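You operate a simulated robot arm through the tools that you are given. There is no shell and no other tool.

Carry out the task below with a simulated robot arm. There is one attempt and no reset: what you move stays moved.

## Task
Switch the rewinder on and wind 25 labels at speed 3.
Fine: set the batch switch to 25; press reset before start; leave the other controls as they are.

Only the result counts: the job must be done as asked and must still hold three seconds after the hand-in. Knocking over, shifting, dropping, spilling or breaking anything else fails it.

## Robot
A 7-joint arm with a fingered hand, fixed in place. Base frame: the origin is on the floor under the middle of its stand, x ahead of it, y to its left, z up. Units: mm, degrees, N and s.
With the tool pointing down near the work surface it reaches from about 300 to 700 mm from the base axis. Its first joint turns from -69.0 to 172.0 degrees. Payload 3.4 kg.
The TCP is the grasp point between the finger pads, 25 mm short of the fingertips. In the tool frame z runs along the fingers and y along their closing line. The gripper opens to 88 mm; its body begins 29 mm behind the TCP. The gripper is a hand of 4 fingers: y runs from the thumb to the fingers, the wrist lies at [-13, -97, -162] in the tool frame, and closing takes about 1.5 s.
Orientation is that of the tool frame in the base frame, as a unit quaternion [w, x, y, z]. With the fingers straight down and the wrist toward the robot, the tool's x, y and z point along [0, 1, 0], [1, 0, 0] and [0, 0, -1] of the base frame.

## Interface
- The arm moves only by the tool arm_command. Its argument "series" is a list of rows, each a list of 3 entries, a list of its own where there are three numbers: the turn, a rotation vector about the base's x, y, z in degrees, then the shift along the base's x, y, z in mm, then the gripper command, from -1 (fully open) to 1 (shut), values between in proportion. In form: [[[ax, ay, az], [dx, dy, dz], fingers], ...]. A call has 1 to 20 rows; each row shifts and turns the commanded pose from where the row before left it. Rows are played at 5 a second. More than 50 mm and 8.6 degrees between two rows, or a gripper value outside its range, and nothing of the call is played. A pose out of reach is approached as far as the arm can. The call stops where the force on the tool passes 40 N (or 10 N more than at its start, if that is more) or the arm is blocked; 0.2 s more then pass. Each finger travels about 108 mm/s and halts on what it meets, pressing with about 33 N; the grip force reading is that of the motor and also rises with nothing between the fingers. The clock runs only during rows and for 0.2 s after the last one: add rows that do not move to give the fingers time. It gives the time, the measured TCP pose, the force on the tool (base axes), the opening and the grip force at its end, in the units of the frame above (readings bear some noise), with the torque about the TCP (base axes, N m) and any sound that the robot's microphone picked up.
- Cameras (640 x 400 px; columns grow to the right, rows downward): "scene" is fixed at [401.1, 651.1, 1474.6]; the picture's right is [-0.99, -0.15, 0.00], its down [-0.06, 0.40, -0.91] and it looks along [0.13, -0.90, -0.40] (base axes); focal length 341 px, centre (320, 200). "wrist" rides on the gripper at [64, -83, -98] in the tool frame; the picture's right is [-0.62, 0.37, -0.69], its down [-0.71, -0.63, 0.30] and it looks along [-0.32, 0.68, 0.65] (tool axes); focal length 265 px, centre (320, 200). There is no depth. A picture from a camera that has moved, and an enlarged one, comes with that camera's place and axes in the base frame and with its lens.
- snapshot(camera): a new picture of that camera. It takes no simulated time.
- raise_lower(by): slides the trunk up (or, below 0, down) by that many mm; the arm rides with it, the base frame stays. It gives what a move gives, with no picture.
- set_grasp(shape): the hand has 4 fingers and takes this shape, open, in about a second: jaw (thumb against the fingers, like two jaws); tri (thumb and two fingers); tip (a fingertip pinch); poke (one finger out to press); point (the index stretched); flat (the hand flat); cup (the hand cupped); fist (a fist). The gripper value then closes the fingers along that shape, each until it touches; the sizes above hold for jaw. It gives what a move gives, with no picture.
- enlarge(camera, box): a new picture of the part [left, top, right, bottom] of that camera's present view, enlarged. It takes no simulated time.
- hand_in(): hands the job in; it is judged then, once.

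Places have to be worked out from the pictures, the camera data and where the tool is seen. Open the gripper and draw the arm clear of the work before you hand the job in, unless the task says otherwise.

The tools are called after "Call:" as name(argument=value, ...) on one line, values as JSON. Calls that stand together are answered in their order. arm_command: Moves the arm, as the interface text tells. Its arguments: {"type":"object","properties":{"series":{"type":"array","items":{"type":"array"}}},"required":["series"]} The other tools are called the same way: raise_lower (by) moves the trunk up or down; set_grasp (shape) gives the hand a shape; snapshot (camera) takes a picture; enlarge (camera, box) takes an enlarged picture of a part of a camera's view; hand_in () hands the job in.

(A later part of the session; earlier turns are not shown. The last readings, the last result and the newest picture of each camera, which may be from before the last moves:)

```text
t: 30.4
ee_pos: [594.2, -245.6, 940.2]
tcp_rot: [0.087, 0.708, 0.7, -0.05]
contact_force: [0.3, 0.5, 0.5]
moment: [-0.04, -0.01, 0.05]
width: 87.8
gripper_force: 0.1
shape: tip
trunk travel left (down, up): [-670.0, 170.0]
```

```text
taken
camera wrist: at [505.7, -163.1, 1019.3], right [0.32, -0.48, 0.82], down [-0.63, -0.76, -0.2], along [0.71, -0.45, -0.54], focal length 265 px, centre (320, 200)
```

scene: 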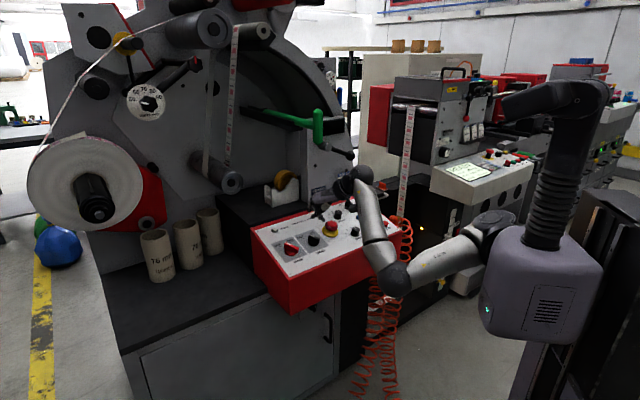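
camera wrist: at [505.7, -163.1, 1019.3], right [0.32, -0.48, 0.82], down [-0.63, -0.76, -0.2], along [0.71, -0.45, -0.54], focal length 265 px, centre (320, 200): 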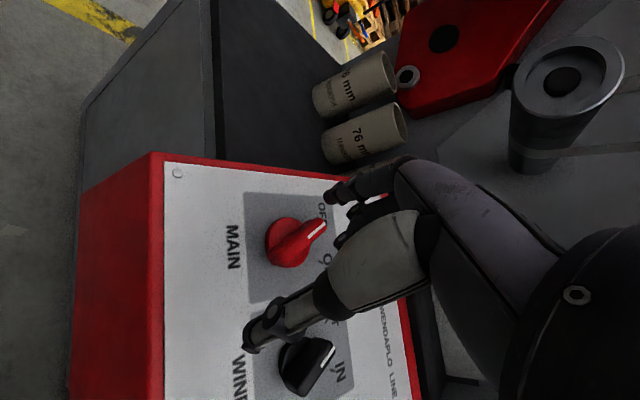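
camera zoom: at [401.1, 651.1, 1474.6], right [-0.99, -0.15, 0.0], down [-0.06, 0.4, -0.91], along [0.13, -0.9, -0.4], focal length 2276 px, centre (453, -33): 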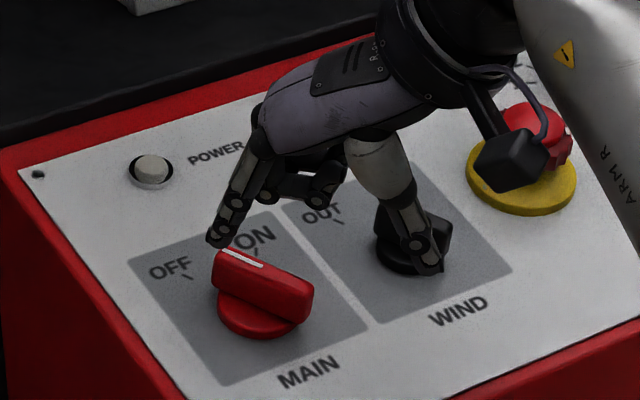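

The predicted and observed index tip positions agree (~1-2 mm). I descend 37 mm along the panel normal, so the index tip sits beside the bar about 13 mm above the panel.

Call:
arm_command(series=[[[0, 0, 0], [2.4, -2.4, -11.9], -1], [[0, 0, 0], [2.4, -2.4, -11.9], -1], [[0, 0, 0], [2.4, -2.4, -11.8], -1], [[0, 0, 0], [0, 0, 0], -1], [[0, 0, 0], [0, 0, 0], -1]])

Call:
enlarge(camera="scene", box=[270, 215, 330, 265])

Call:
enlarge(camera="wrist", box=[220, 140, 400, 380])

```text
t: 31.6
ee_pos: [599.9, -252.9, 904.1]
tcp_rot: [0.087, 0.708, 0.699, -0.05]
contact_force: [0.3, 0.6, 0.7]
moment: [-0.02, 0.01, 0.0]
width: 87.9
gripper_force: 0.1
shape: tip
trunk travel left (down, up): [-670.0, 170.0]
```

```text
8.00 times, centred on (300, 240) of scene
camera zoom: at [401.1, 651.1, 1474.6], right [-0.99, -0.15, 0.0], down [-0.06, 0.4, -0.91], along [0.13, -0.9, -0.4], focal length 2731 px, centre (480, -120)
```

zoom: 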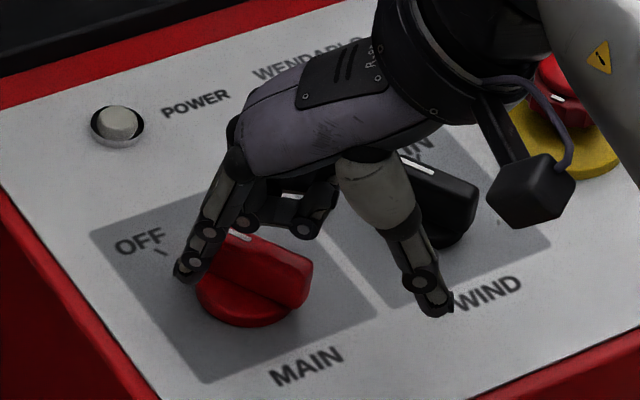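

```text
1.67 times, centred on (310, 260) of wrist
camera zoom: at [512.9, -170.2, 984.1], right [0.32, -0.48, 0.82], down [-0.63, -0.76, -0.2], along [0.71, -0.45, -0.54], focal length 442 px, centre (337, 100)
```

zoom: 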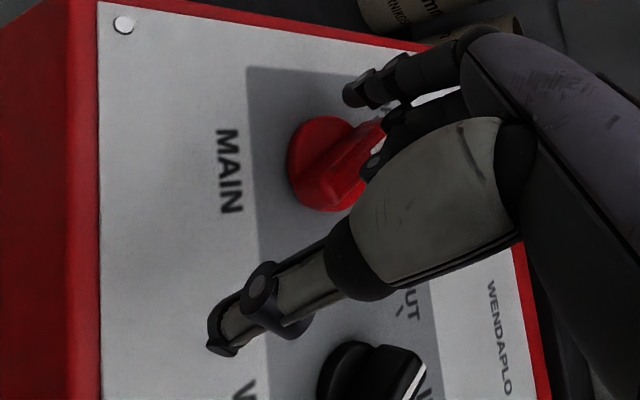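

No contact so far, and the index tip is to the left of the bar with the curled fingers about 13 mm above it. I start the arc sweep that pushes the bar clockwise, first half only.

Call:
arm_command(series=[[[0, 0, 0], [-1.6, -4.7, 0.7], -1], [[0, 0, 0], [-1.6, -4.7, 0.6], -1], [[0, 0, 0], [0.8, -2.8, 0.7], -1], [[0, 0, 0], [0.7, -2.8, 0.7], -1], [[0, 0, 0], [0, -2.9, 0.6], -1], [[0, 0, 0], [-0.1, -2.9, 0.6], -1]])

Call:
enlarge(camera="scene", box=[270, 215, 330, 265])

Call:
enlarge(camera="wrist", box=[220, 140, 400, 380])

```text
t: 33.0
ee_pos: [600.0, -272.6, 909.0]
tcp_rot: [0.087, 0.708, 0.699, -0.049]
contact_force: [-0.6, 0.8, -1.6]
moment: [0.0, -0.01, 0.02]
width: 88.0
gripper_force: 0.1
shape: tip
trunk travel left (down, up): [-670.0, 170.0]
```

```text
8.00 times, centred on (300, 240) of scene
camera zoom: at [401.1, 651.1, 1474.6], right [-0.99, -0.15, 0.0], down [-0.06, 0.4, -0.91], along [0.13, -0.9, -0.4], focal length 2731 px, centre (480, -120)
```

zoom: 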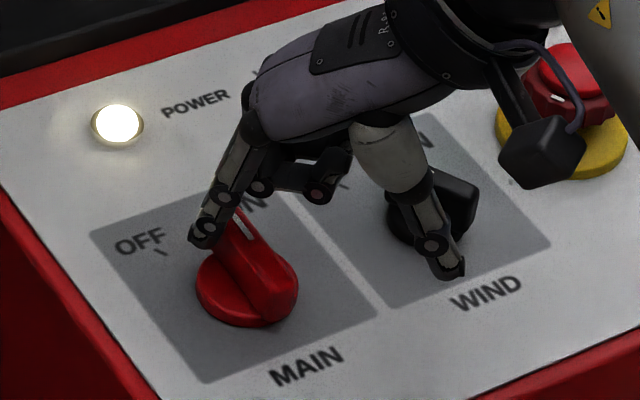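

```text
1.67 times, centred on (310, 260) of wrist
camera zoom: at [511.6, -190.4, 988.2], right [0.32, -0.48, 0.82], down [-0.63, -0.76, -0.2], along [0.71, -0.45, -0.54], focal length 442 px, centre (337, 100)
```

zoom: 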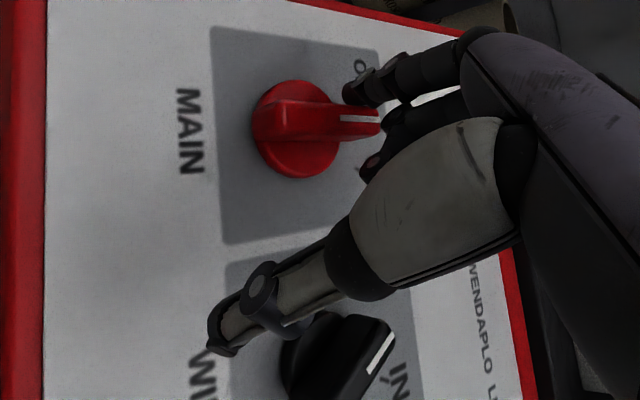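

The POWER lamp is lit and the bar is turning, with low force. I continue the arc to bring the bar fully onto ON.

Call:
arm_command(series=[[[0, 0, 0], [-0.8, -2.8, 0.4], -1], [[0, 0, 0], [-0.8, -2.8, 0.4], -1], [[0, 0, 0], [-1.5, -2.6, 0.2], -1], [[0, 0, 0], [-1.5, -2.6, 0.2], -1], [[0, 0, 0], [0, 0, 0], -1]])

Call:
enlarge(camera="scene", box=[270, 215, 330, 265])

Call:
enlarge(camera="wrist", box=[220, 140, 400, 380])

```text
t: 34.2
ee_pos: [594.2, -283.9, 909.2]
tcp_rot: [0.087, 0.708, 0.699, -0.05]
contact_force: [0.9, 1.0, 0.2]
moment: [0.0, -0.01, 0.03]
width: 87.9
gripper_force: 0.0
shape: tip
trunk travel left (down, up): [-670.0, 170.0]
```

```text
8.00 times, centred on (300, 240) of scene
camera zoom: at [401.1, 651.1, 1474.6], right [-0.99, -0.15, 0.0], down [-0.06, 0.4, -0.91], along [0.13, -0.9, -0.4], focal length 2731 px, centre (480, -120)
```

zoom: 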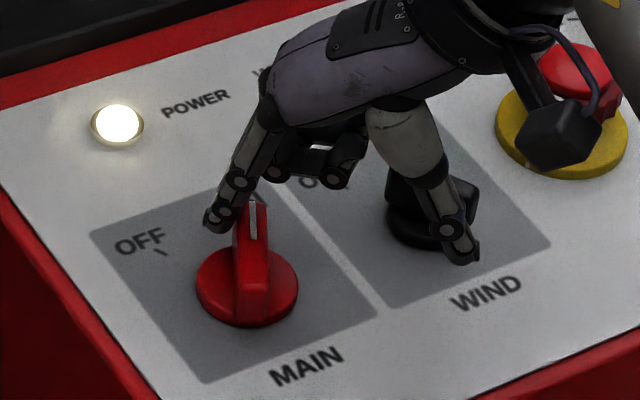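

```text
1.67 times, centred on (310, 260) of wrist
camera zoom: at [507.2, -201.3, 989.4], right [0.32, -0.48, 0.82], down [-0.63, -0.76, -0.2], along [0.71, -0.45, -0.54], focal length 442 px, centre (337, 100)
```

zoom: 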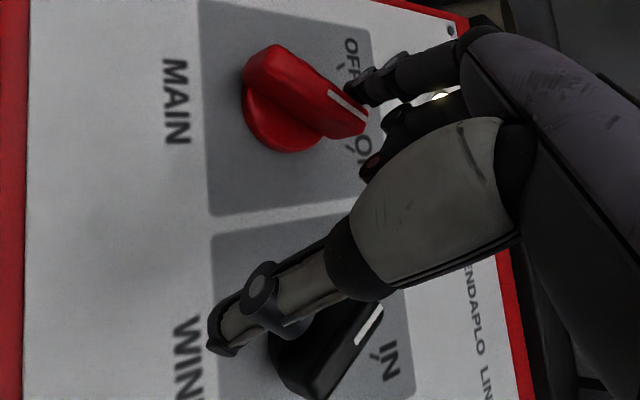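

The bar appears to be at ON. I back off to the left and up along the normal, then verify MAIN and WIND.

Call:
arm_command(series=[[[0, 0, 0], [3.5, 3.5, 0], -1], [[0, 0, 0], [3.5, 3.5, 0], -1], [[0, 0, 0], [-4, 4, 19.2], -1], [[0, 0, 0], [-4, 4, 19.2], -1], [[0, 0, 0], [-4, 4, 19.2], -1], [[0, 0, 0], [-8, 8, 30], -1], [[0, 0, 0], [-20, -10, 20], -1], [[0, 0, 0], [-20, -10, 10], -1], [[0, 0, 0], [0, 0, 0], -1]])

Call:
enlarge(camera="scene", box=[250, 200, 350, 270])

Call:
snapshot(camera="wrist")

```text
t: 36.2
ee_pos: [541.6, -277.8, 1027.2]
tcp_rot: [0.087, 0.708, 0.699, -0.05]
contact_force: [1.0, 0.6, 1.0]
moment: [0.0, 0.02, 0.04]
width: 88.0
gripper_force: 0.0
shape: tip
trunk travel left (down, up): [-670.0, 170.0]
```

```text
5.71 times, centred on (300, 235) of scene
camera zoom: at [401.1, 651.1, 1474.6], right [-0.99, -0.15, 0.0], down [-0.06, 0.4, -0.91], along [0.13, -0.9, -0.4], focal length 1950 px, centre (434, 0)
```

zoom: 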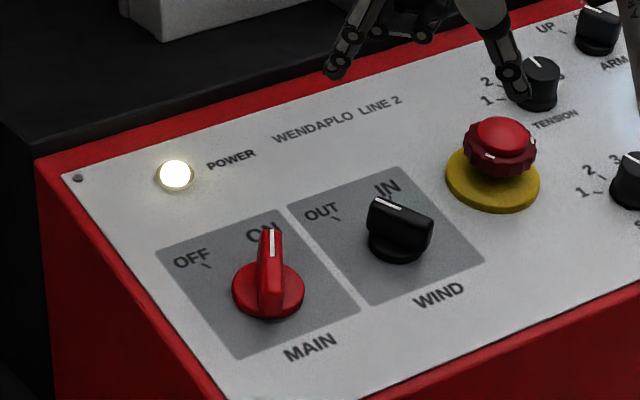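

```text
taken
camera wrist: at [453.5, -194.7, 1106.2], right [0.32, -0.48, 0.82], down [-0.63, -0.76, -0.2], along [0.71, -0.45, -0.54], focal length 265 px, centre (320, 200)
```

wrist: 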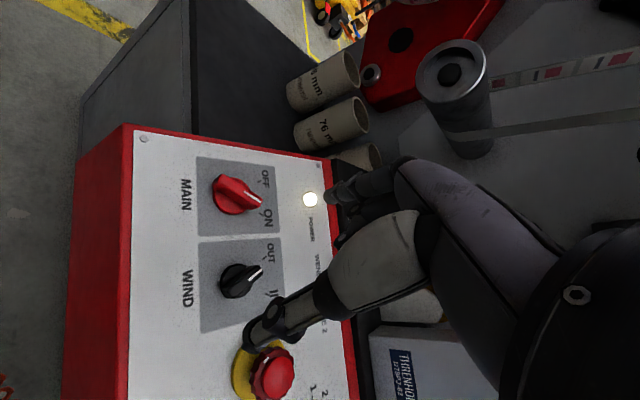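

MAIN is ON, POWER is lit and WIND is still at OUT. Next is BATCH (50→25): I move at safe height to above the panel's right end, with the index to come down right of the BATCH bar.

Call:
arm_command(series=[[[0, 0, 0], [-33.2, -30.9, 0], -1], [[0, 0, 0], [-33.2, -30.9, 0], -1], [[0, 0, 0], [-33.2, -30.9, 0], -1], [[0, 0, 0], [-33.2, -30.9, 0], -1], [[0, 0, 0], [-33.2, -30.9, 0], -1], [[0, 0, 0], [-33.2, -30.9, 0], -1], [[0, 0, 0], [-33.2, -30.9, 0], -1], [[0, 0, 0], [0, 0, 0], -1], [[0, 0, 0], [0, 0, 0], -1]])

Call:
snapshot(camera="scene")

Call:
snapshot(camera="wrist")

```text
t: 38.2
ee_pos: [308.6, -493.6, 1027.1]
tcp_rot: [0.087, 0.708, 0.699, -0.049]
contact_force: [-0.2, 0.1, 0.8]
moment: [0.0, 0.03, 0.01]
width: 88.1
gripper_force: 0.0
shape: tip
trunk travel left (down, up): [-670.0, 170.0]
```

```text
taken
```

scene: 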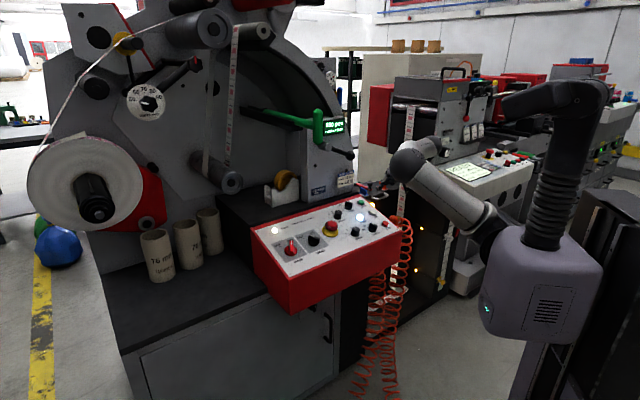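

```text
taken
camera wrist: at [220.1, -410.9, 1107.7], right [0.32, -0.48, 0.82], down [-0.62, -0.76, -0.2], along [0.71, -0.45, -0.54], focal length 265 px, centre (320, 200)
```

wrist: 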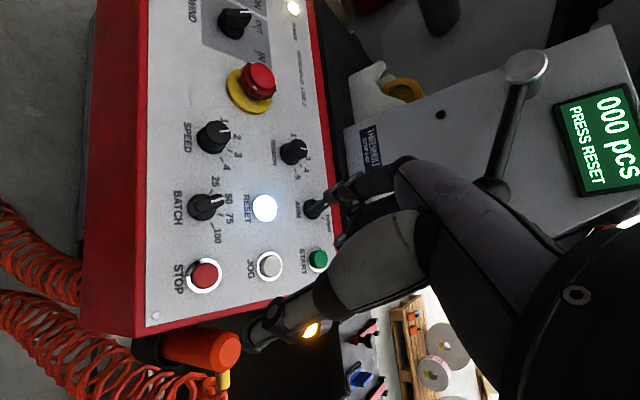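

The display now reads "000 pcs, PRESS RESET" and RESET is lit. I measure BATCH more precisely from here.

Call:
enlarge(camera="wrist", box=[160, 100, 340, 240])

Call:
enlarge(camera="scene", box=[335, 170, 425, 240])

```text
2.86 times, centred on (250, 170) of wrist
camera zoom: at [220.1, -410.9, 1107.7], right [0.32, -0.48, 0.82], down [-0.62, -0.76, -0.2], along [0.71, -0.45, -0.54], focal length 758 px, centre (520, 286)
```

zoom: 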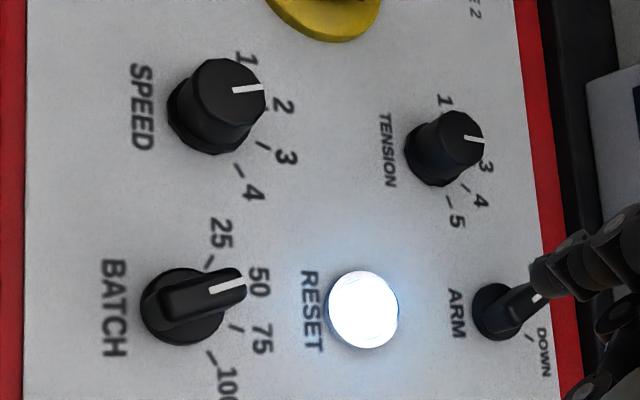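

```text
5.71 times, centred on (380, 205) of scene
camera zoom: at [401.1, 651.1, 1474.6], right [-0.99, -0.15, 0.0], down [-0.06, 0.4, -0.91], along [0.13, -0.9, -0.4], focal length 1950 px, centre (-23, 171)
```

zoom: 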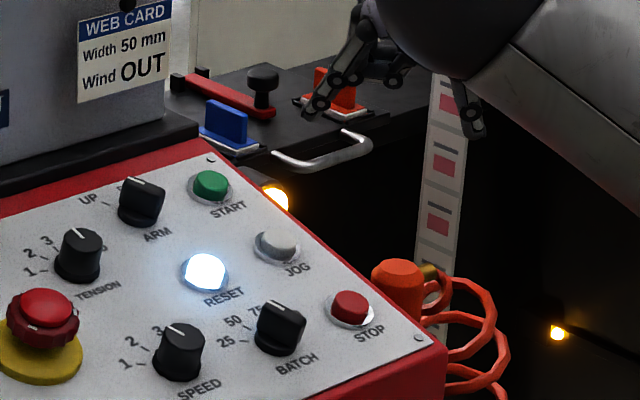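

BATCH's axis is at about panel coordinates (385,39), i.e. near (369,-481) on the surface. I descend vertically so the index is 50 mm above the panel, right of the bar.

Call:
arm_command(series=[[[0, 0, 0], [-0.4, -0.3, -32], -1], [[0, 0, 0], [-0.4, -0.3, -32], -1], [[0, 0, 0], [-0.4, -0.2, -30.8], -1], [[0, 0, 0], [0, 0, 0], -1], [[0, 0, 0], [0, 0, 0], -1]])

Call:
enlarge(camera="scene", box=[335, 170, 425, 240])

Call:
snapshot(camera="wrist")

```text
t: 39.4
ee_pos: [308.1, -493.6, 933.1]
tcp_rot: [0.087, 0.708, 0.699, -0.049]
contact_force: [-0.4, 0.1, 0.0]
moment: [-0.01, -0.02, -0.01]
width: 87.7
gripper_force: 0.0
shape: tip
trunk travel left (down, up): [-670.0, 170.0]
```

```text
5.71 times, centred on (380, 205) of scene
camera zoom: at [401.1, 651.1, 1474.6], right [-0.99, -0.15, 0.0], down [-0.06, 0.4, -0.91], along [0.13, -0.9, -0.4], focal length 1950 px, centre (-23, 171)
```

zoom: 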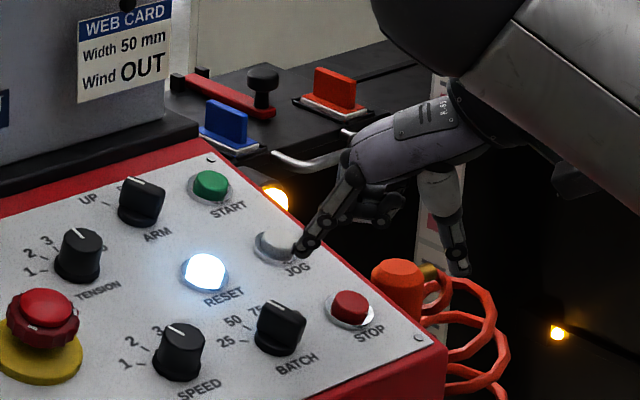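

```text
taken
camera wrist: at [219.6, -410.9, 1012.4], right [0.32, -0.48, 0.82], down [-0.63, -0.76, -0.2], along [0.71, -0.45, -0.54], focal length 265 px, centre (320, 200)
```

wrist: 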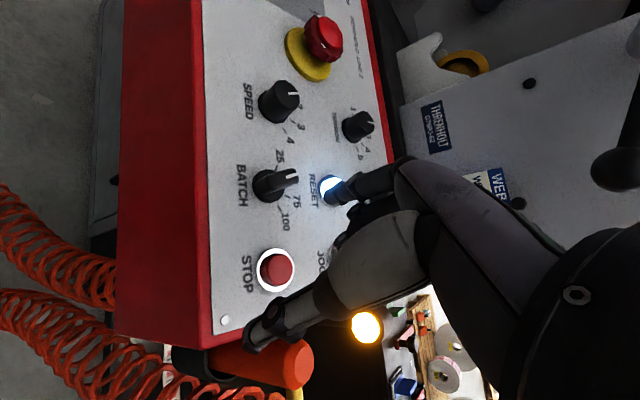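

Predicted and seen tip positions agree; the orange connector (top ≈ (286,-610,855)) is clear of the thumb. I descend 37 mm along the normal beside the BATCH bar.

Call:
arm_command(series=[[[0, 0, 0], [2.4, -2.4, -11.9], -1], [[0, 0, 0], [2.4, -2.4, -11.9], -1], [[0, 0, 0], [2.4, -2.4, -11.8], -1], [[0, 0, 0], [0, 0, 0], -1], [[0, 0, 0], [0, 0, 0], -1]])

Call:
enlarge(camera="scene", box=[345, 190, 405, 240])

Call:
enlarge(camera="wrist", box=[220, 100, 400, 300])

```text
t: 40.6
ee_pos: [314.9, -501.3, 895.9]
tcp_rot: [0.087, 0.708, 0.699, -0.05]
contact_force: [0.0, 0.5, 0.0]
moment: [0.03, 0.03, 0.04]
width: 87.9
gripper_force: 0.1
shape: tip
trunk travel left (down, up): [-670.0, 170.0]
```

```text
8.00 times, centred on (375, 215) of scene
camera zoom: at [401.1, 651.1, 1474.6], right [-0.99, -0.15, 0.0], down [-0.06, 0.4, -0.91], along [0.13, -0.9, -0.4], focal length 2731 px, centre (-120, 80)
```

zoom: 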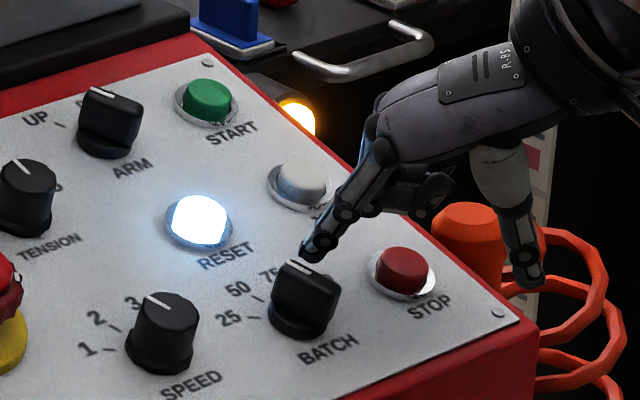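

```text
2.00 times, centred on (310, 200) of wrist
camera zoom: at [227.4, -418.6, 976.2], right [0.32, -0.48, 0.82], down [-0.63, -0.76, -0.2], along [0.71, -0.45, -0.54], focal length 531 px, centre (340, 200)
```

zoom: 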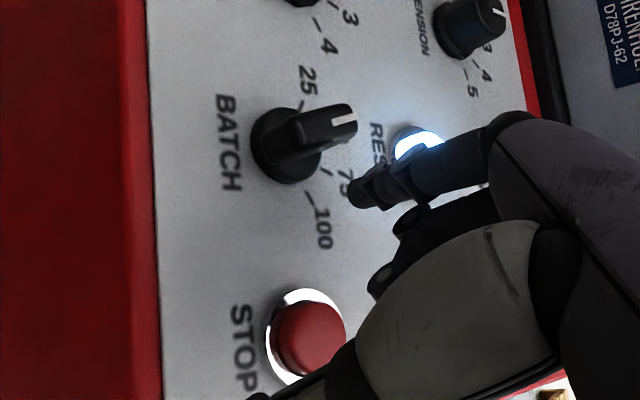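

The index tip is right of and above the bar end, with no contact. I now sweep it left in an arc to turn BATCH counter-clockwise, first two thirds.

Call:
arm_command(series=[[[0, 0, 0], [2.5, 5.2, -0.6], -1], [[0, 0, 0], [2.4, 5.2, -0.5], -1], [[0, 0, 0], [2.6, 1.7, 0.2], -1], [[0, 0, 0], [2.6, 1.6, 0.2], -1], [[0, 0, 0], [0, 0, 0], -1]])

Call:
enlarge(camera="scene", box=[345, 190, 405, 240])

Call:
enlarge(camera="wrist", box=[220, 100, 400, 300])

```text
t: 41.8
ee_pos: [325.0, -488.4, 895.2]
tcp_rot: [0.087, 0.708, 0.699, -0.049]
contact_force: [-1.5, -1.3, 0.7]
moment: [0.0, 0.01, -0.09]
width: 85.4
gripper_force: 0.1
shape: tip
trunk travel left (down, up): [-670.0, 170.0]
```

```text
8.00 times, centred on (375, 215) of scene
camera zoom: at [401.1, 651.1, 1474.6], right [-0.99, -0.15, 0.0], down [-0.06, 0.4, -0.91], along [0.13, -0.9, -0.4], focal length 2731 px, centre (-120, 80)
```

zoom: 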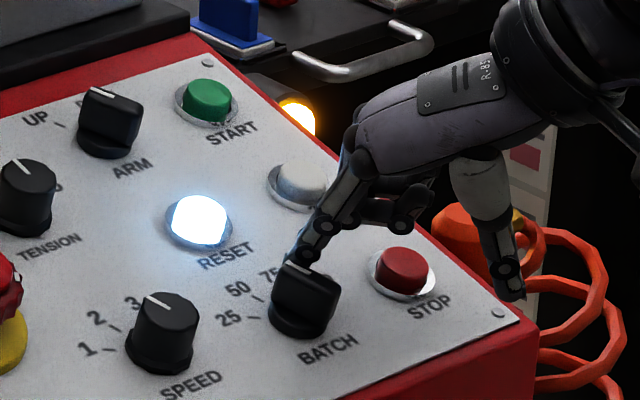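

```text
2.00 times, centred on (310, 200) of wrist
camera zoom: at [237.0, -405.1, 976.0], right [0.32, -0.48, 0.82], down [-0.63, -0.76, -0.2], along [0.71, -0.45, -0.54], focal length 531 px, centre (340, 200)
```

zoom: 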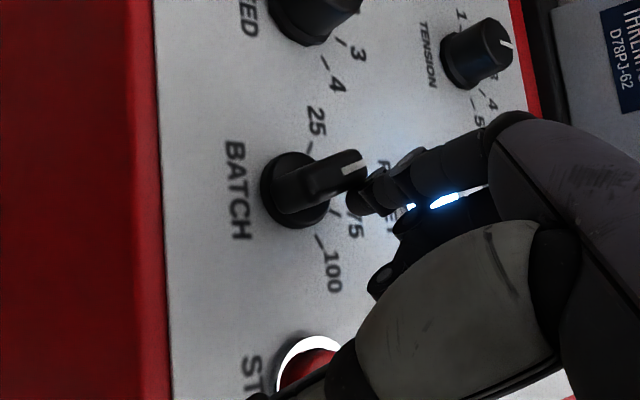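

Contact has just been made (about 2 N, index slightly deflected), the knob is still at 50. I keep pushing left along the arc, a few mm lower for better engagement.

Call:
arm_command(series=[[[0, 0, 0], [2.1, 2.2, -1.6], -1], [[0, 0, 0], [2.1, 2.1, -1.6], -1], [[0, 0, 0], [1.1, 3.2, -0.4], -1], [[0, 0, 0], [1.1, 3.1, -0.4], -1], [[0, 0, 0], [0, 0, 0], -1]])

Call:
enlarge(camera="scene", box=[345, 190, 405, 240])

Call:
enlarge(camera="wrist", box=[220, 100, 400, 300])

```text
t: 43.0
ee_pos: [330.8, -479.4, 891.7]
tcp_rot: [0.088, 0.708, 0.699, -0.049]
contact_force: [-2.6, -9.8, 5.3]
moment: [-0.06, -0.24, -0.39]
width: 87.8
gripper_force: 0.1
shape: tip
trunk travel left (down, up): [-670.0, 170.0]
```

```text
8.00 times, centred on (375, 215) of scene
camera zoom: at [401.1, 651.1, 1474.6], right [-0.99, -0.15, 0.0], down [-0.06, 0.4, -0.91], along [0.13, -0.9, -0.4], focal length 2731 px, centre (-120, 80)
```

zoom: 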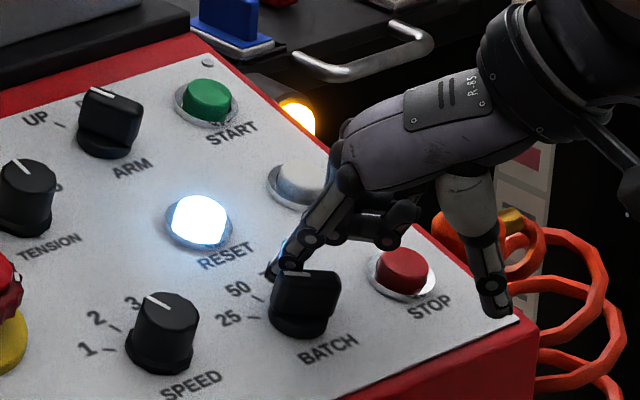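

```text
2.00 times, centred on (310, 200) of wrist
camera zoom: at [243.0, -395.7, 972.0], right [0.32, -0.48, 0.82], down [-0.63, -0.75, -0.2], along [0.71, -0.45, -0.54], focal length 531 px, centre (340, 200)
```

zoom: 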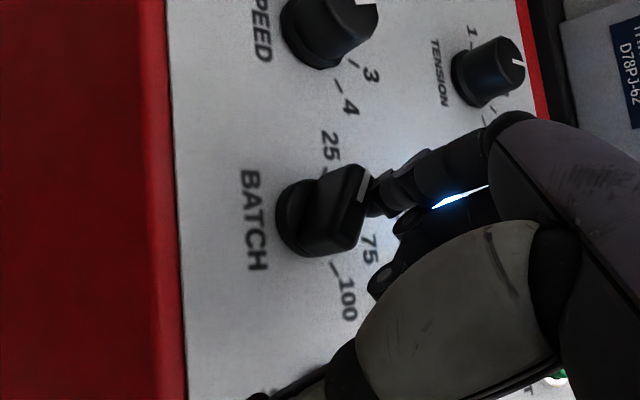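

The bar has turned with about 11 N now. I zoom in to read the pointer before pushing further.

Call:
enlarge(camera="wrist", box=[290, 155, 350, 240])

Call:
enlarge(camera="scene", box=[365, 218, 395, 238])

```text
4.71 times, centred on (320, 198) of wrist
camera zoom: at [243.0, -395.7, 972.0], right [0.32, -0.48, 0.82], down [-0.63, -0.75, -0.2], along [0.71, -0.45, -0.54], focal length 1249 px, centre (320, 212)
```

zoom: 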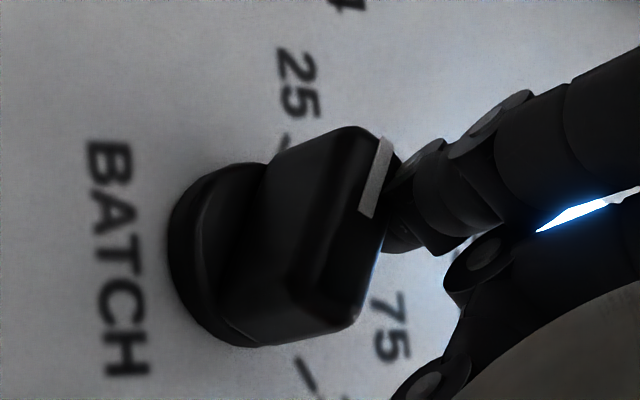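

```text
16.00 times, centred on (380, 228) of scene
camera zoom: at [401.1, 651.1, 1474.6], right [-0.99, -0.15, 0.0], down [-0.06, 0.4, -0.91], along [0.13, -0.9, -0.4], focal length 5462 px, centre (-640, -248)
```

zoom: 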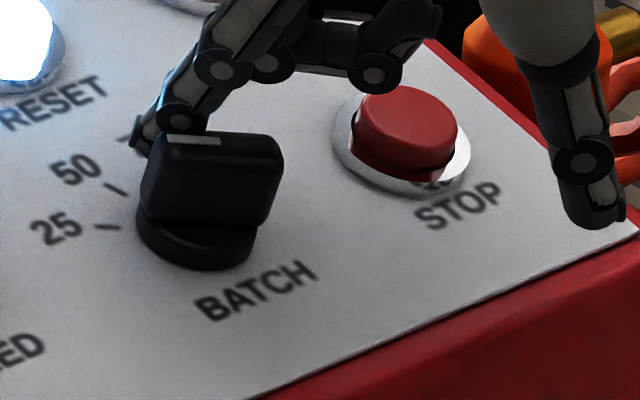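

The bar now points at the 25 tick. I back off along the bar's normal, then up, and check that it stays.

Call:
arm_command(series=[[[0, 0, 0], [1, -3.8, 1], -1], [[0, 0, 0], [1, -3.8, 1], -1], [[0, 0, 0], [-4, 4, 19.2], -1], [[0, 0, 0], [-4, 4, 19.2], -1], [[0, 0, 0], [-6, 6, 28.8], -1], [[0, 0, 0], [-6, 6, 28.8], -1], [[0, 0, 0], [0, 0, 0], -1]])

Call:
enlarge(camera="scene", box=[345, 190, 405, 240])

Call:
enlarge(camera="wrist", box=[160, 60, 400, 260])

```text
t: 44.6
ee_pos: [313.3, -466.2, 991.6]
tcp_rot: [0.086, 0.708, 0.699, -0.049]
contact_force: [-0.3, -0.3, 0.2]
moment: [-0.01, -0.01, 0.01]
width: 87.7
gripper_force: 0.0
shape: tip
trunk travel left (down, up): [-670.0, 170.0]
```

```text
8.00 times, centred on (375, 215) of scene
camera zoom: at [401.1, 651.1, 1474.6], right [-0.99, -0.15, 0.0], down [-0.06, 0.4, -0.91], along [0.13, -0.9, -0.4], focal length 2731 px, centre (-120, 80)
```

zoom: 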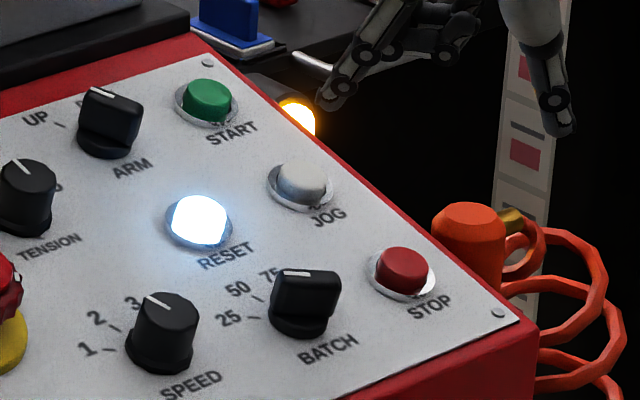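

```text
2.00 times, centred on (280, 160) of wrist
camera zoom: at [225.8, -383.0, 1070.8], right [0.32, -0.48, 0.82], down [-0.63, -0.76, -0.2], along [0.71, -0.45, -0.54], focal length 531 px, centre (400, 280)
```

zoom: 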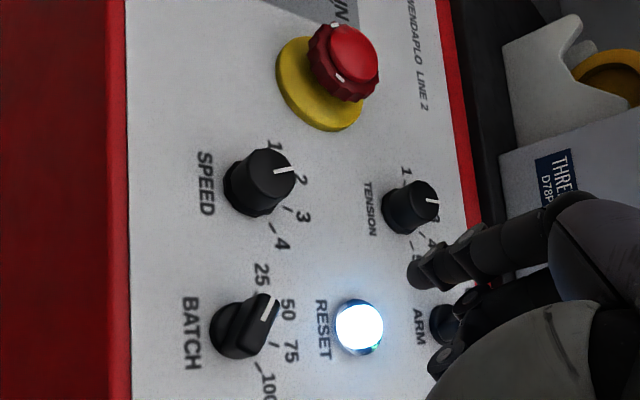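

BATCH holds at 25. Next is SPEED (2→3), a round knob. I zoom in on it from both cameras for an accurate centre.

Call:
enlarge(camera="scene", box=[350, 218, 380, 242])

Call:
enlarge(camera="wrist", box=[255, 120, 325, 185])

Call:
enlarge(camera="scene", box=[365, 215, 395, 237])

```text
16.00 times, centred on (365, 230) of scene
camera zoom: at [401.1, 651.1, 1474.6], right [-0.99, -0.15, 0.0], down [-0.06, 0.4, -0.91], along [0.13, -0.9, -0.4], focal length 5462 px, centre (-400, -280)
```

zoom: 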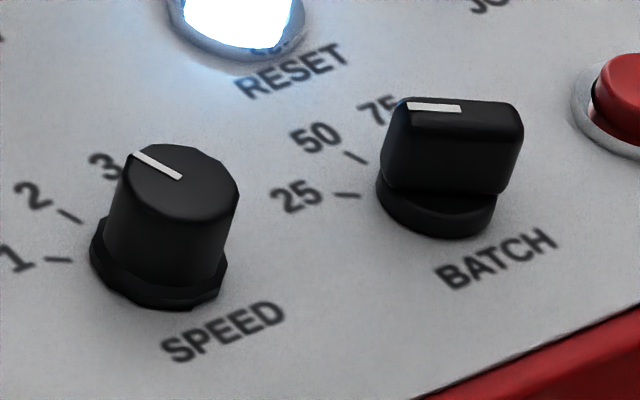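

```text
6.15 times, centred on (290, 152) of wrist
camera zoom: at [225.8, -383.0, 1070.8], right [0.32, -0.48, 0.82], down [-0.63, -0.76, -0.2], along [0.71, -0.45, -0.54], focal length 1633 px, centre (505, 492)
```

zoom: 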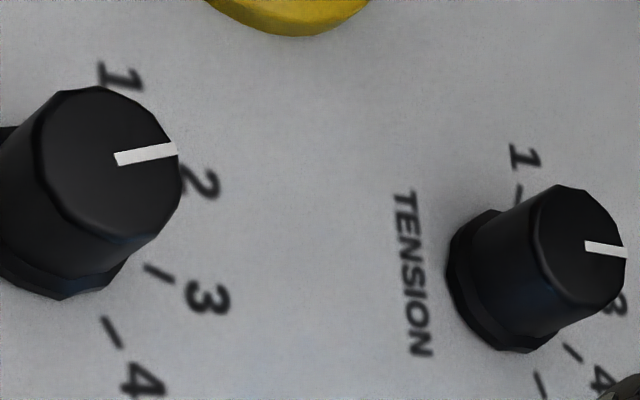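

```text
16.00 times, centred on (380, 226) of scene
camera zoom: at [401.1, 651.1, 1474.6], right [-0.99, -0.15, 0.0], down [-0.06, 0.4, -0.91], along [0.13, -0.9, -0.4], focal length 5462 px, centre (-640, -216)
```

zoom: 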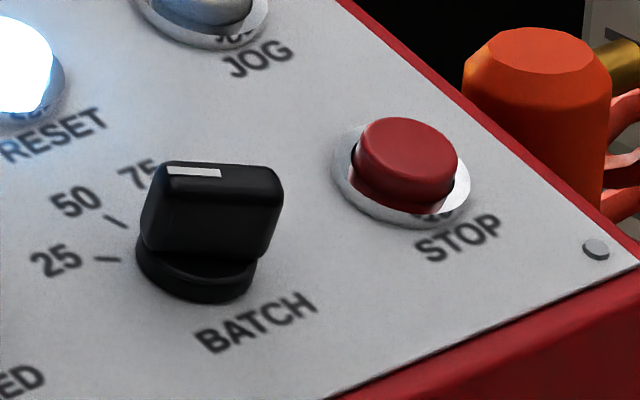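

I place SPEED's axis at about (434,-436,861) on the panel with its top ~25 mm up. I move the open hand to straddle it from above, straightening the extra tilt and yawing to about +10°, so that the clockwise 40° turn stays within comfortable range.

Call:
arm_command(series=[[[-0.12, -2.95, 0.58], [26.3, 11.5, -10], -1], [[-0.12, -2.95, 0.58], [26.3, 11.5, -10], -1], [[-0.97, 0.97, 4.8], [26.3, 11.5, -10], -1], [[-0.97, 0.97, 4.8], [26.2, 11.5, -10], -1], [[0, 0, 0], [0, 0, -14], -1], [[0, 0, 0], [0, 0, 0], -1], [[0, 0, 0], [0, 0, 0], -1]])

Call:
enlarge(camera="scene", box=[325, 175, 405, 245])

Call:
snapshot(camera="wrist")

```text
t: 46.2
ee_pos: [419.9, -419.4, 936.0]
tcp_rot: [0.126, 0.638, 0.759, -0.026]
contact_force: [0.2, 0.1, -0.1]
moment: [-0.02, -0.03, 0.03]
width: 87.4
gripper_force: 0.1
shape: tip
trunk travel left (down, up): [-670.0, 170.0]
```

```text
5.71 times, centred on (365, 210) of scene
camera zoom: at [401.1, 651.1, 1474.6], right [-0.99, -0.15, 0.0], down [-0.06, 0.4, -0.91], along [0.13, -0.9, -0.4], focal length 1950 px, centre (63, 143)
```

zoom: 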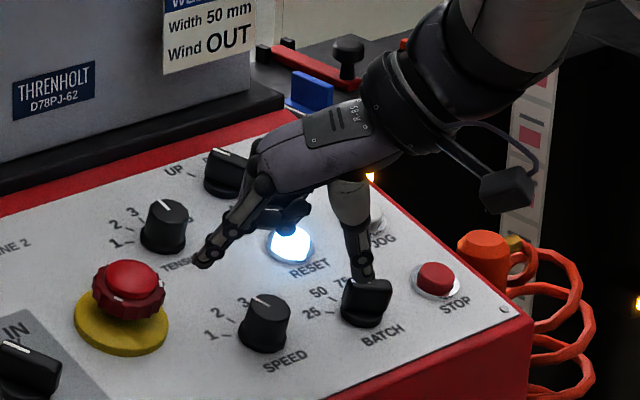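

```text
taken
camera wrist: at [312.2, -352.8, 1006.5], right [0.35, -0.39, 0.85], down [-0.46, -0.86, -0.21], along [0.82, -0.32, -0.48], focal length 265 px, centre (320, 200)
```

wrist: 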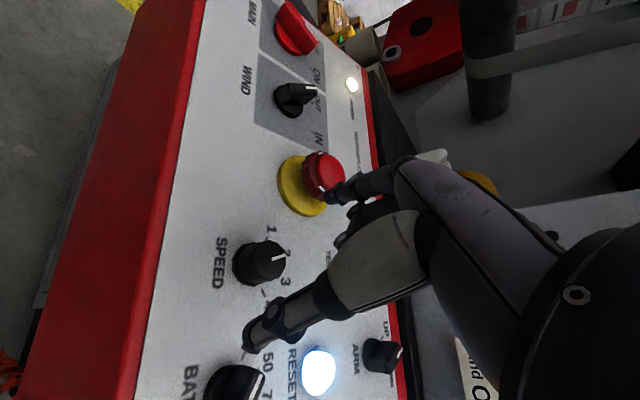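

The index and thumb tips are where I predicted, straddling the SPEED knob. I descend about 45 mm along the normal around it, hand still open.

Call:
arm_command(series=[[[0, 0, 0], [1.9, -2.2, -11], -1], [[0, 0, 0], [1.9, -2.2, -11], -1], [[0, 0, 0], [1.9, -2.2, -11], -1], [[0, 0, 0], [1.8, -2.2, -10.9], -1], [[0, 0, 0], [0, 0, 0], -1], [[0, 0, 0], [0, 0, 0], -1]])

Call:
enlarge(camera="scene", box=[335, 195, 395, 245])

Call:
enlarge(camera="wrist", box=[200, 140, 400, 360])

```text
t: 47.6
ee_pos: [426.2, -427.4, 891.2]
tcp_rot: [0.126, 0.638, 0.759, -0.027]
contact_force: [0.5, -0.2, -0.7]
moment: [-0.01, 0.01, 0.02]
width: 87.6
gripper_force: 0.0
shape: tip
trunk travel left (down, up): [-670.0, 170.0]
```

```text
8.00 times, centred on (365, 220) of scene
camera zoom: at [401.1, 651.1, 1474.6], right [-0.99, -0.15, 0.0], down [-0.06, 0.4, -0.91], along [0.13, -0.9, -0.4], focal length 2731 px, centre (-40, 40)
```

zoom: 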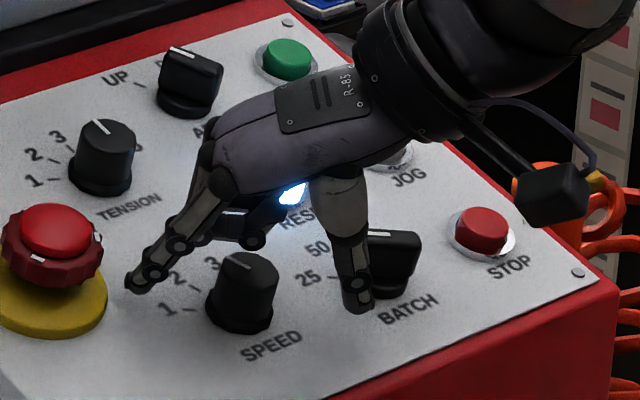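

```text
1.82 times, centred on (300, 250) of wrist
camera zoom: at [319.3, -360.9, 962.6], right [0.35, -0.39, 0.85], down [-0.46, -0.86, -0.21], along [0.82, -0.32, -0.48], focal length 483 px, centre (356, 109)
```

zoom: 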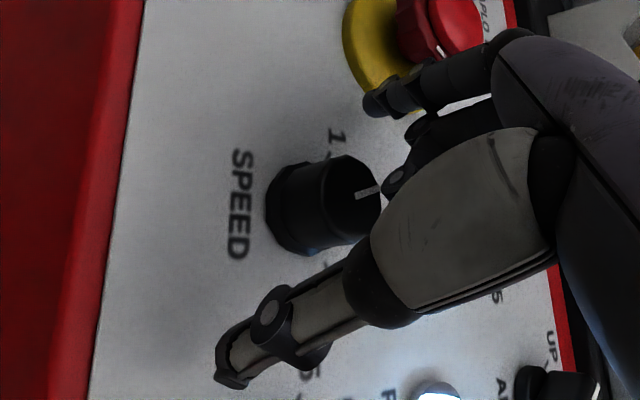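

The knob sits on the line between thumb and index. I close the fingers onto it.

Call:
arm_command(series=[[[0, 0, 0], [0, 0, 0], -0.5], [[0, 0, 0], [0, 0, 0], 0], [[0, 0, 0], [0, 0, 0], 0.3], [[0, 0, 0], [0, 0, 0], 0.6], [[0, 0, 0], [0, 0, 0], 1], [[0, 0, 0], [0, 0, 0], 1], [[0, 0, 0], [0, 0, 0], 1], [[0, 0, 0], [0, 0, 0], 1]])

Call:
enlarge(camera="scene", box=[335, 195, 395, 245])

Call:
enlarge(camera="wrist", box=[200, 140, 400, 360])

```text
t: 49.4
ee_pos: [426.3, -427.4, 891.5]
tcp_rot: [0.126, 0.638, 0.759, -0.026]
contact_force: [-0.2, 2.5, -0.9]
moment: [0.06, -0.03, 0.03]
width: 22.3
gripper_force: 33.2
shape: tip
trunk travel left (down, up): [-670.0, 170.0]
```

```text
8.00 times, centred on (365, 220) of scene
camera zoom: at [401.1, 651.1, 1474.6], right [-0.99, -0.15, 0.0], down [-0.06, 0.4, -0.91], along [0.13, -0.9, -0.4], focal length 2731 px, centre (-40, 40)
```

zoom: 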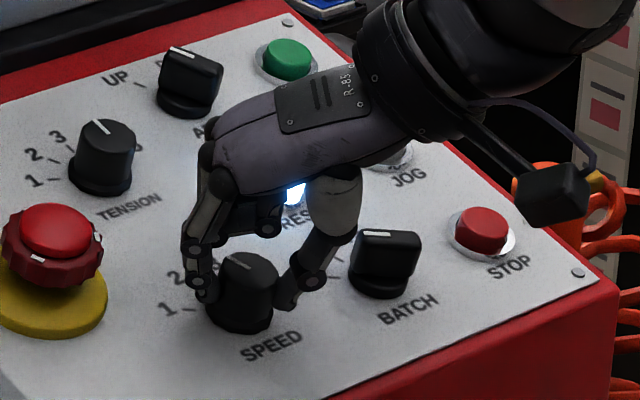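

```text
1.82 times, centred on (300, 250) of wrist
camera zoom: at [319.2, -360.5, 962.8], right [0.35, -0.39, 0.85], down [-0.46, -0.86, -0.21], along [0.82, -0.32, -0.48], focal length 483 px, centre (356, 109)
```

zoom: 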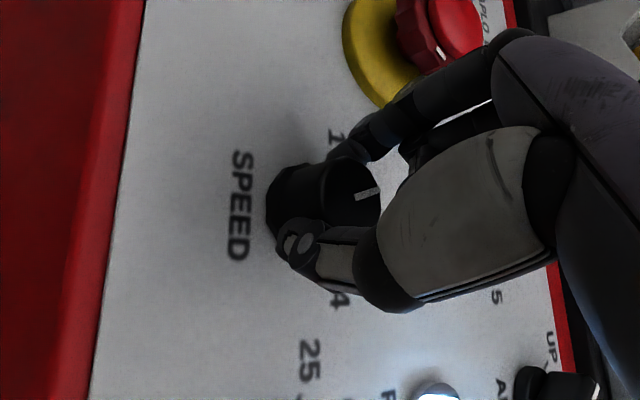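

Gripped: opening 22 mm, little side load, and the pointer is unchanged at 2. I turn clockwise about the panel normal, first 20°.

Call:
arm_command(series=[[[0.975, -0.975, -4.8], [0.15, 0.04, 0], 1], [[0.975, -0.975, -4.8], [0.15, 0.04, 0], 1], [[0.975, -0.975, -4.8], [0.15, 0.04, 0], 1], [[0.975, -0.975, -4.8], [0.15, 0.04, 0], 1], [[0, 0, 0], [0, 0, 0], 1]])

Call:
enlarge(camera="scene", box=[335, 195, 395, 245])

Call:
enlarge(camera="wrist", box=[200, 140, 400, 360])

```text
t: 50.6
ee_pos: [426.0, -427.6, 892.7]
tcp_rot: [0.124, 0.761, 0.637, -0.001]
contact_force: [1.2, 4.0, -1.8]
moment: [0.06, -0.08, 0.05]
width: 22.5
gripper_force: 33.3
shape: tip
trunk travel left (down, up): [-670.0, 170.0]
```

```text
8.00 times, centred on (365, 220) of scene
camera zoom: at [401.1, 651.1, 1474.6], right [-0.99, -0.15, 0.0], down [-0.06, 0.4, -0.91], along [0.13, -0.9, -0.4], focal length 2731 px, centre (-40, 40)
```

zoom: 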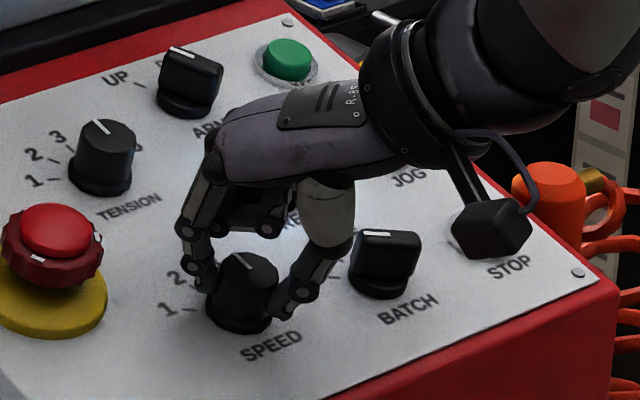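

```text
1.82 times, centred on (300, 250) of wrist
camera zoom: at [342.5, -333.1, 962.1], right [0.13, -0.53, 0.84], down [-0.7, -0.65, -0.3], along [0.7, -0.54, -0.45], focal length 483 px, centre (356, 109)
```

zoom: 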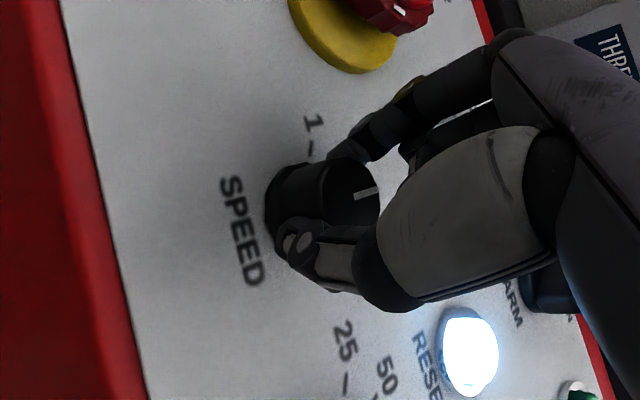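

The knob turns with the hand without slipping. I complete the remaining 20°.

Call:
arm_command(series=[[[0.975, -0.975, -4.8], [0.15, 0.04, 0], 1], [[0.975, -0.975, -4.8], [0.15, 0.04, 0], 1], [[0.975, -0.975, -4.8], [0.15, 0.04, 0], 1], [[0.975, -0.975, -4.8], [0.15, 0.04, 0], 1], [[0, 0, 0], [0, 0, 0], 1], [[0, 0, 0], [0, 0, 0], 1]])

Call:
enlarge(camera="scene", box=[335, 195, 395, 245])

Call:
enlarge(camera="wrist", box=[200, 140, 400, 360])

```text
t: 52.0
ee_pos: [426.5, -428.8, 892.6]
tcp_rot: [0.118, 0.859, 0.497, 0.026]
contact_force: [3.2, 2.8, -0.6]
moment: [0.0, -0.1, 0.02]
width: 22.4
gripper_force: 33.4
shape: tip
trunk travel left (down, up): [-670.0, 170.0]
```

```text
8.00 times, centred on (365, 220) of scene
camera zoom: at [401.1, 651.1, 1474.6], right [-0.99, -0.15, 0.0], down [-0.06, 0.4, -0.91], along [0.13, -0.9, -0.4], focal length 2731 px, centre (-40, 40)
```

zoom: 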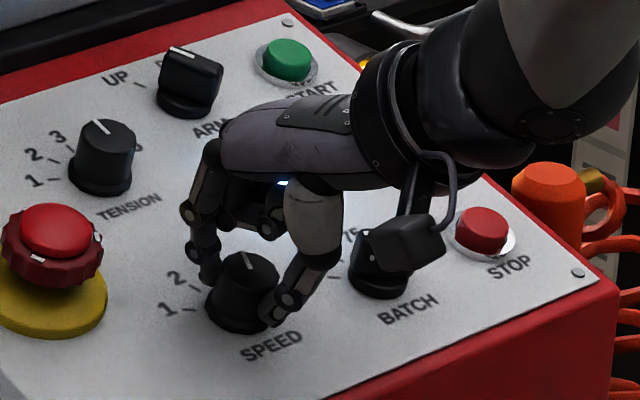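

```text
1.82 times, centred on (300, 250) of wrist
camera zoom: at [372.9, -314.7, 964.4], right [-0.11, -0.59, 0.8], down [-0.85, -0.37, -0.39], along [0.52, -0.72, -0.46], focal length 483 px, centre (356, 109)
```

zoom: 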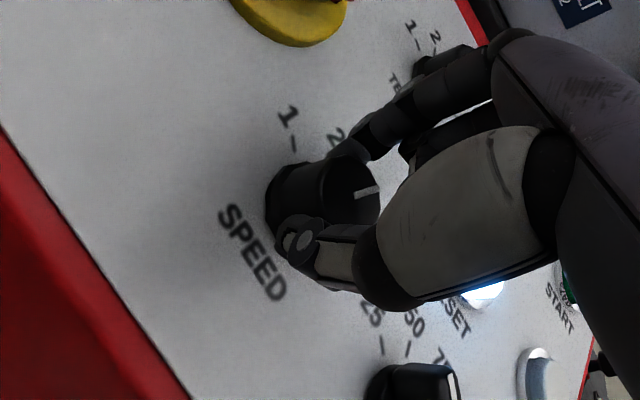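

The hand turned exactly 40°. I zoom in on the pointer before releasing.

Call:
enlarge(camera="scene", box=[350, 218, 380, 242])

Call:
arm_command(series=[[[0, 0, 0], [0, 0, 0], 0.2], [[0, 0, 0], [0, 0, 0], -0.3], [[0, 0, 0], [0, 0, 0], -1], [[0, 0, 0], [0, 0, 0], -1], [[0, 0, 0], [0, 0, 0], -1], [[0, 0, 0], [0, 0, 0], -1]])

Call:
enlarge(camera="scene", box=[350, 218, 380, 242])

```text
16.00 times, centred on (365, 230) of scene
camera zoom: at [401.1, 651.1, 1474.6], right [-0.99, -0.15, 0.0], down [-0.06, 0.4, -0.91], along [0.13, -0.9, -0.4], focal length 5462 px, centre (-400, -280)
```

zoom: 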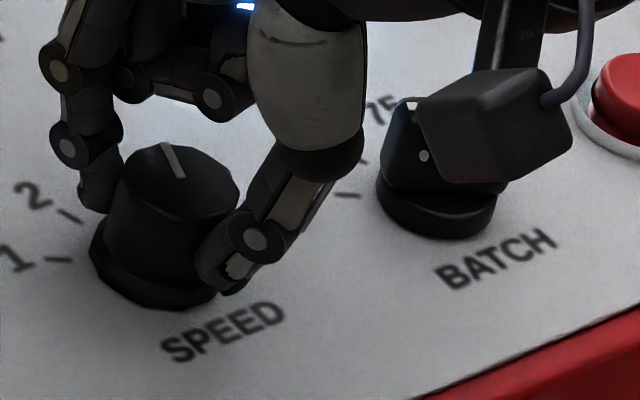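

```text
t: 53.4
ee_pos: [427.1, -427.8, 892.5]
tcp_rot: [0.118, 0.859, 0.497, 0.026]
contact_force: [-0.2, -0.4, 0.1]
moment: [-0.03, 0.02, 0.0]
width: 87.7
gripper_force: 0.0
shape: tip
trunk travel left (down, up): [-670.0, 170.0]
```

```text
16.00 times, centred on (365, 230) of scene
camera zoom: at [401.1, 651.1, 1474.6], right [-0.99, -0.15, 0.0], down [-0.06, 0.4, -0.91], along [0.13, -0.9, -0.4], focal length 5462 px, centre (-400, -280)
```

zoom: 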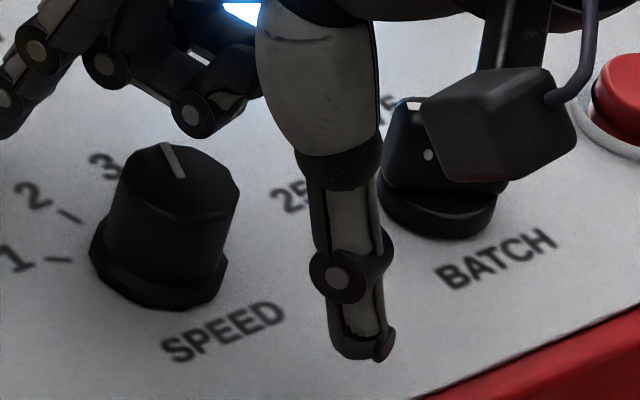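

SPEED's pointer has moved to 3. I lift straight off along the normal and verify from both cameras.

Call:
arm_command(series=[[[0, 0, 0], [-3.9, 3.9, 19.2], -1], [[0, 0, 0], [-3.9, 3.9, 19.2], -1], [[0, 0, 0], [-3.9, 3.9, 19.2], -1], [[0, 0, 0], [-3.9, 3.9, 19.2], -1], [[0, 0, 0], [-5.8, 5.8, 28.8], -1], [[0, 0, 0], [0, 0, 0], -1]])

Call:
enlarge(camera="scene", box=[330, 185, 410, 245])

Call:
snapshot(camera="wrist")

Call:
snapshot(camera="scene")

```text
t: 54.8
ee_pos: [405.9, -407.7, 997.6]
tcp_rot: [0.117, 0.86, 0.497, 0.028]
contact_force: [-1.2, -0.5, -0.1]
moment: [0.03, 0.0, -0.02]
width: 87.7
gripper_force: 0.0
shape: tip
trunk travel left (down, up): [-670.0, 170.0]
```

```text
6.67 times, centred on (370, 215) of scene
camera zoom: at [401.1, 651.1, 1474.6], right [-0.99, -0.15, 0.0], down [-0.06, 0.4, -0.91], along [0.13, -0.9, -0.4], focal length 2276 px, centre (-13, 100)
```

zoom: 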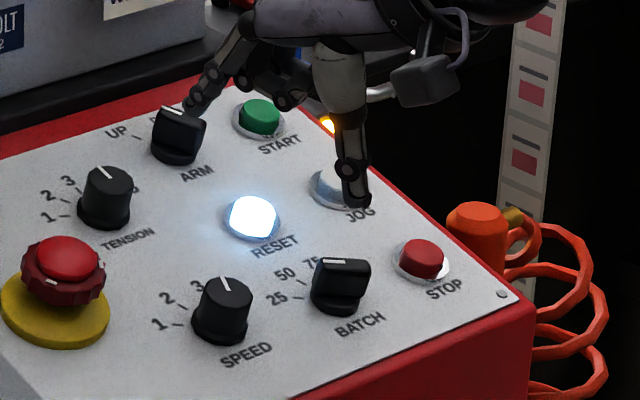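

```text
taken
camera wrist: at [351.3, -294.6, 1069.8], right [-0.11, -0.59, 0.8], down [-0.85, -0.37, -0.39], along [0.52, -0.72, -0.46], focal length 265 px, centre (320, 200)
```

wrist: 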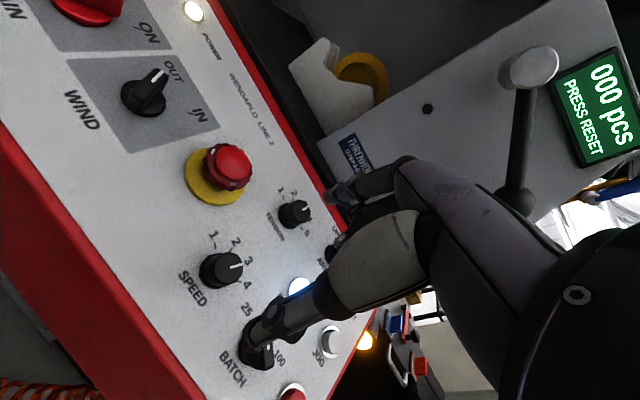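

```text
taken
```

scene: 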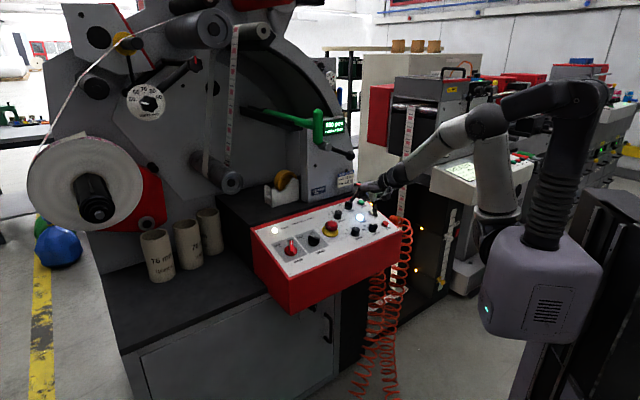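

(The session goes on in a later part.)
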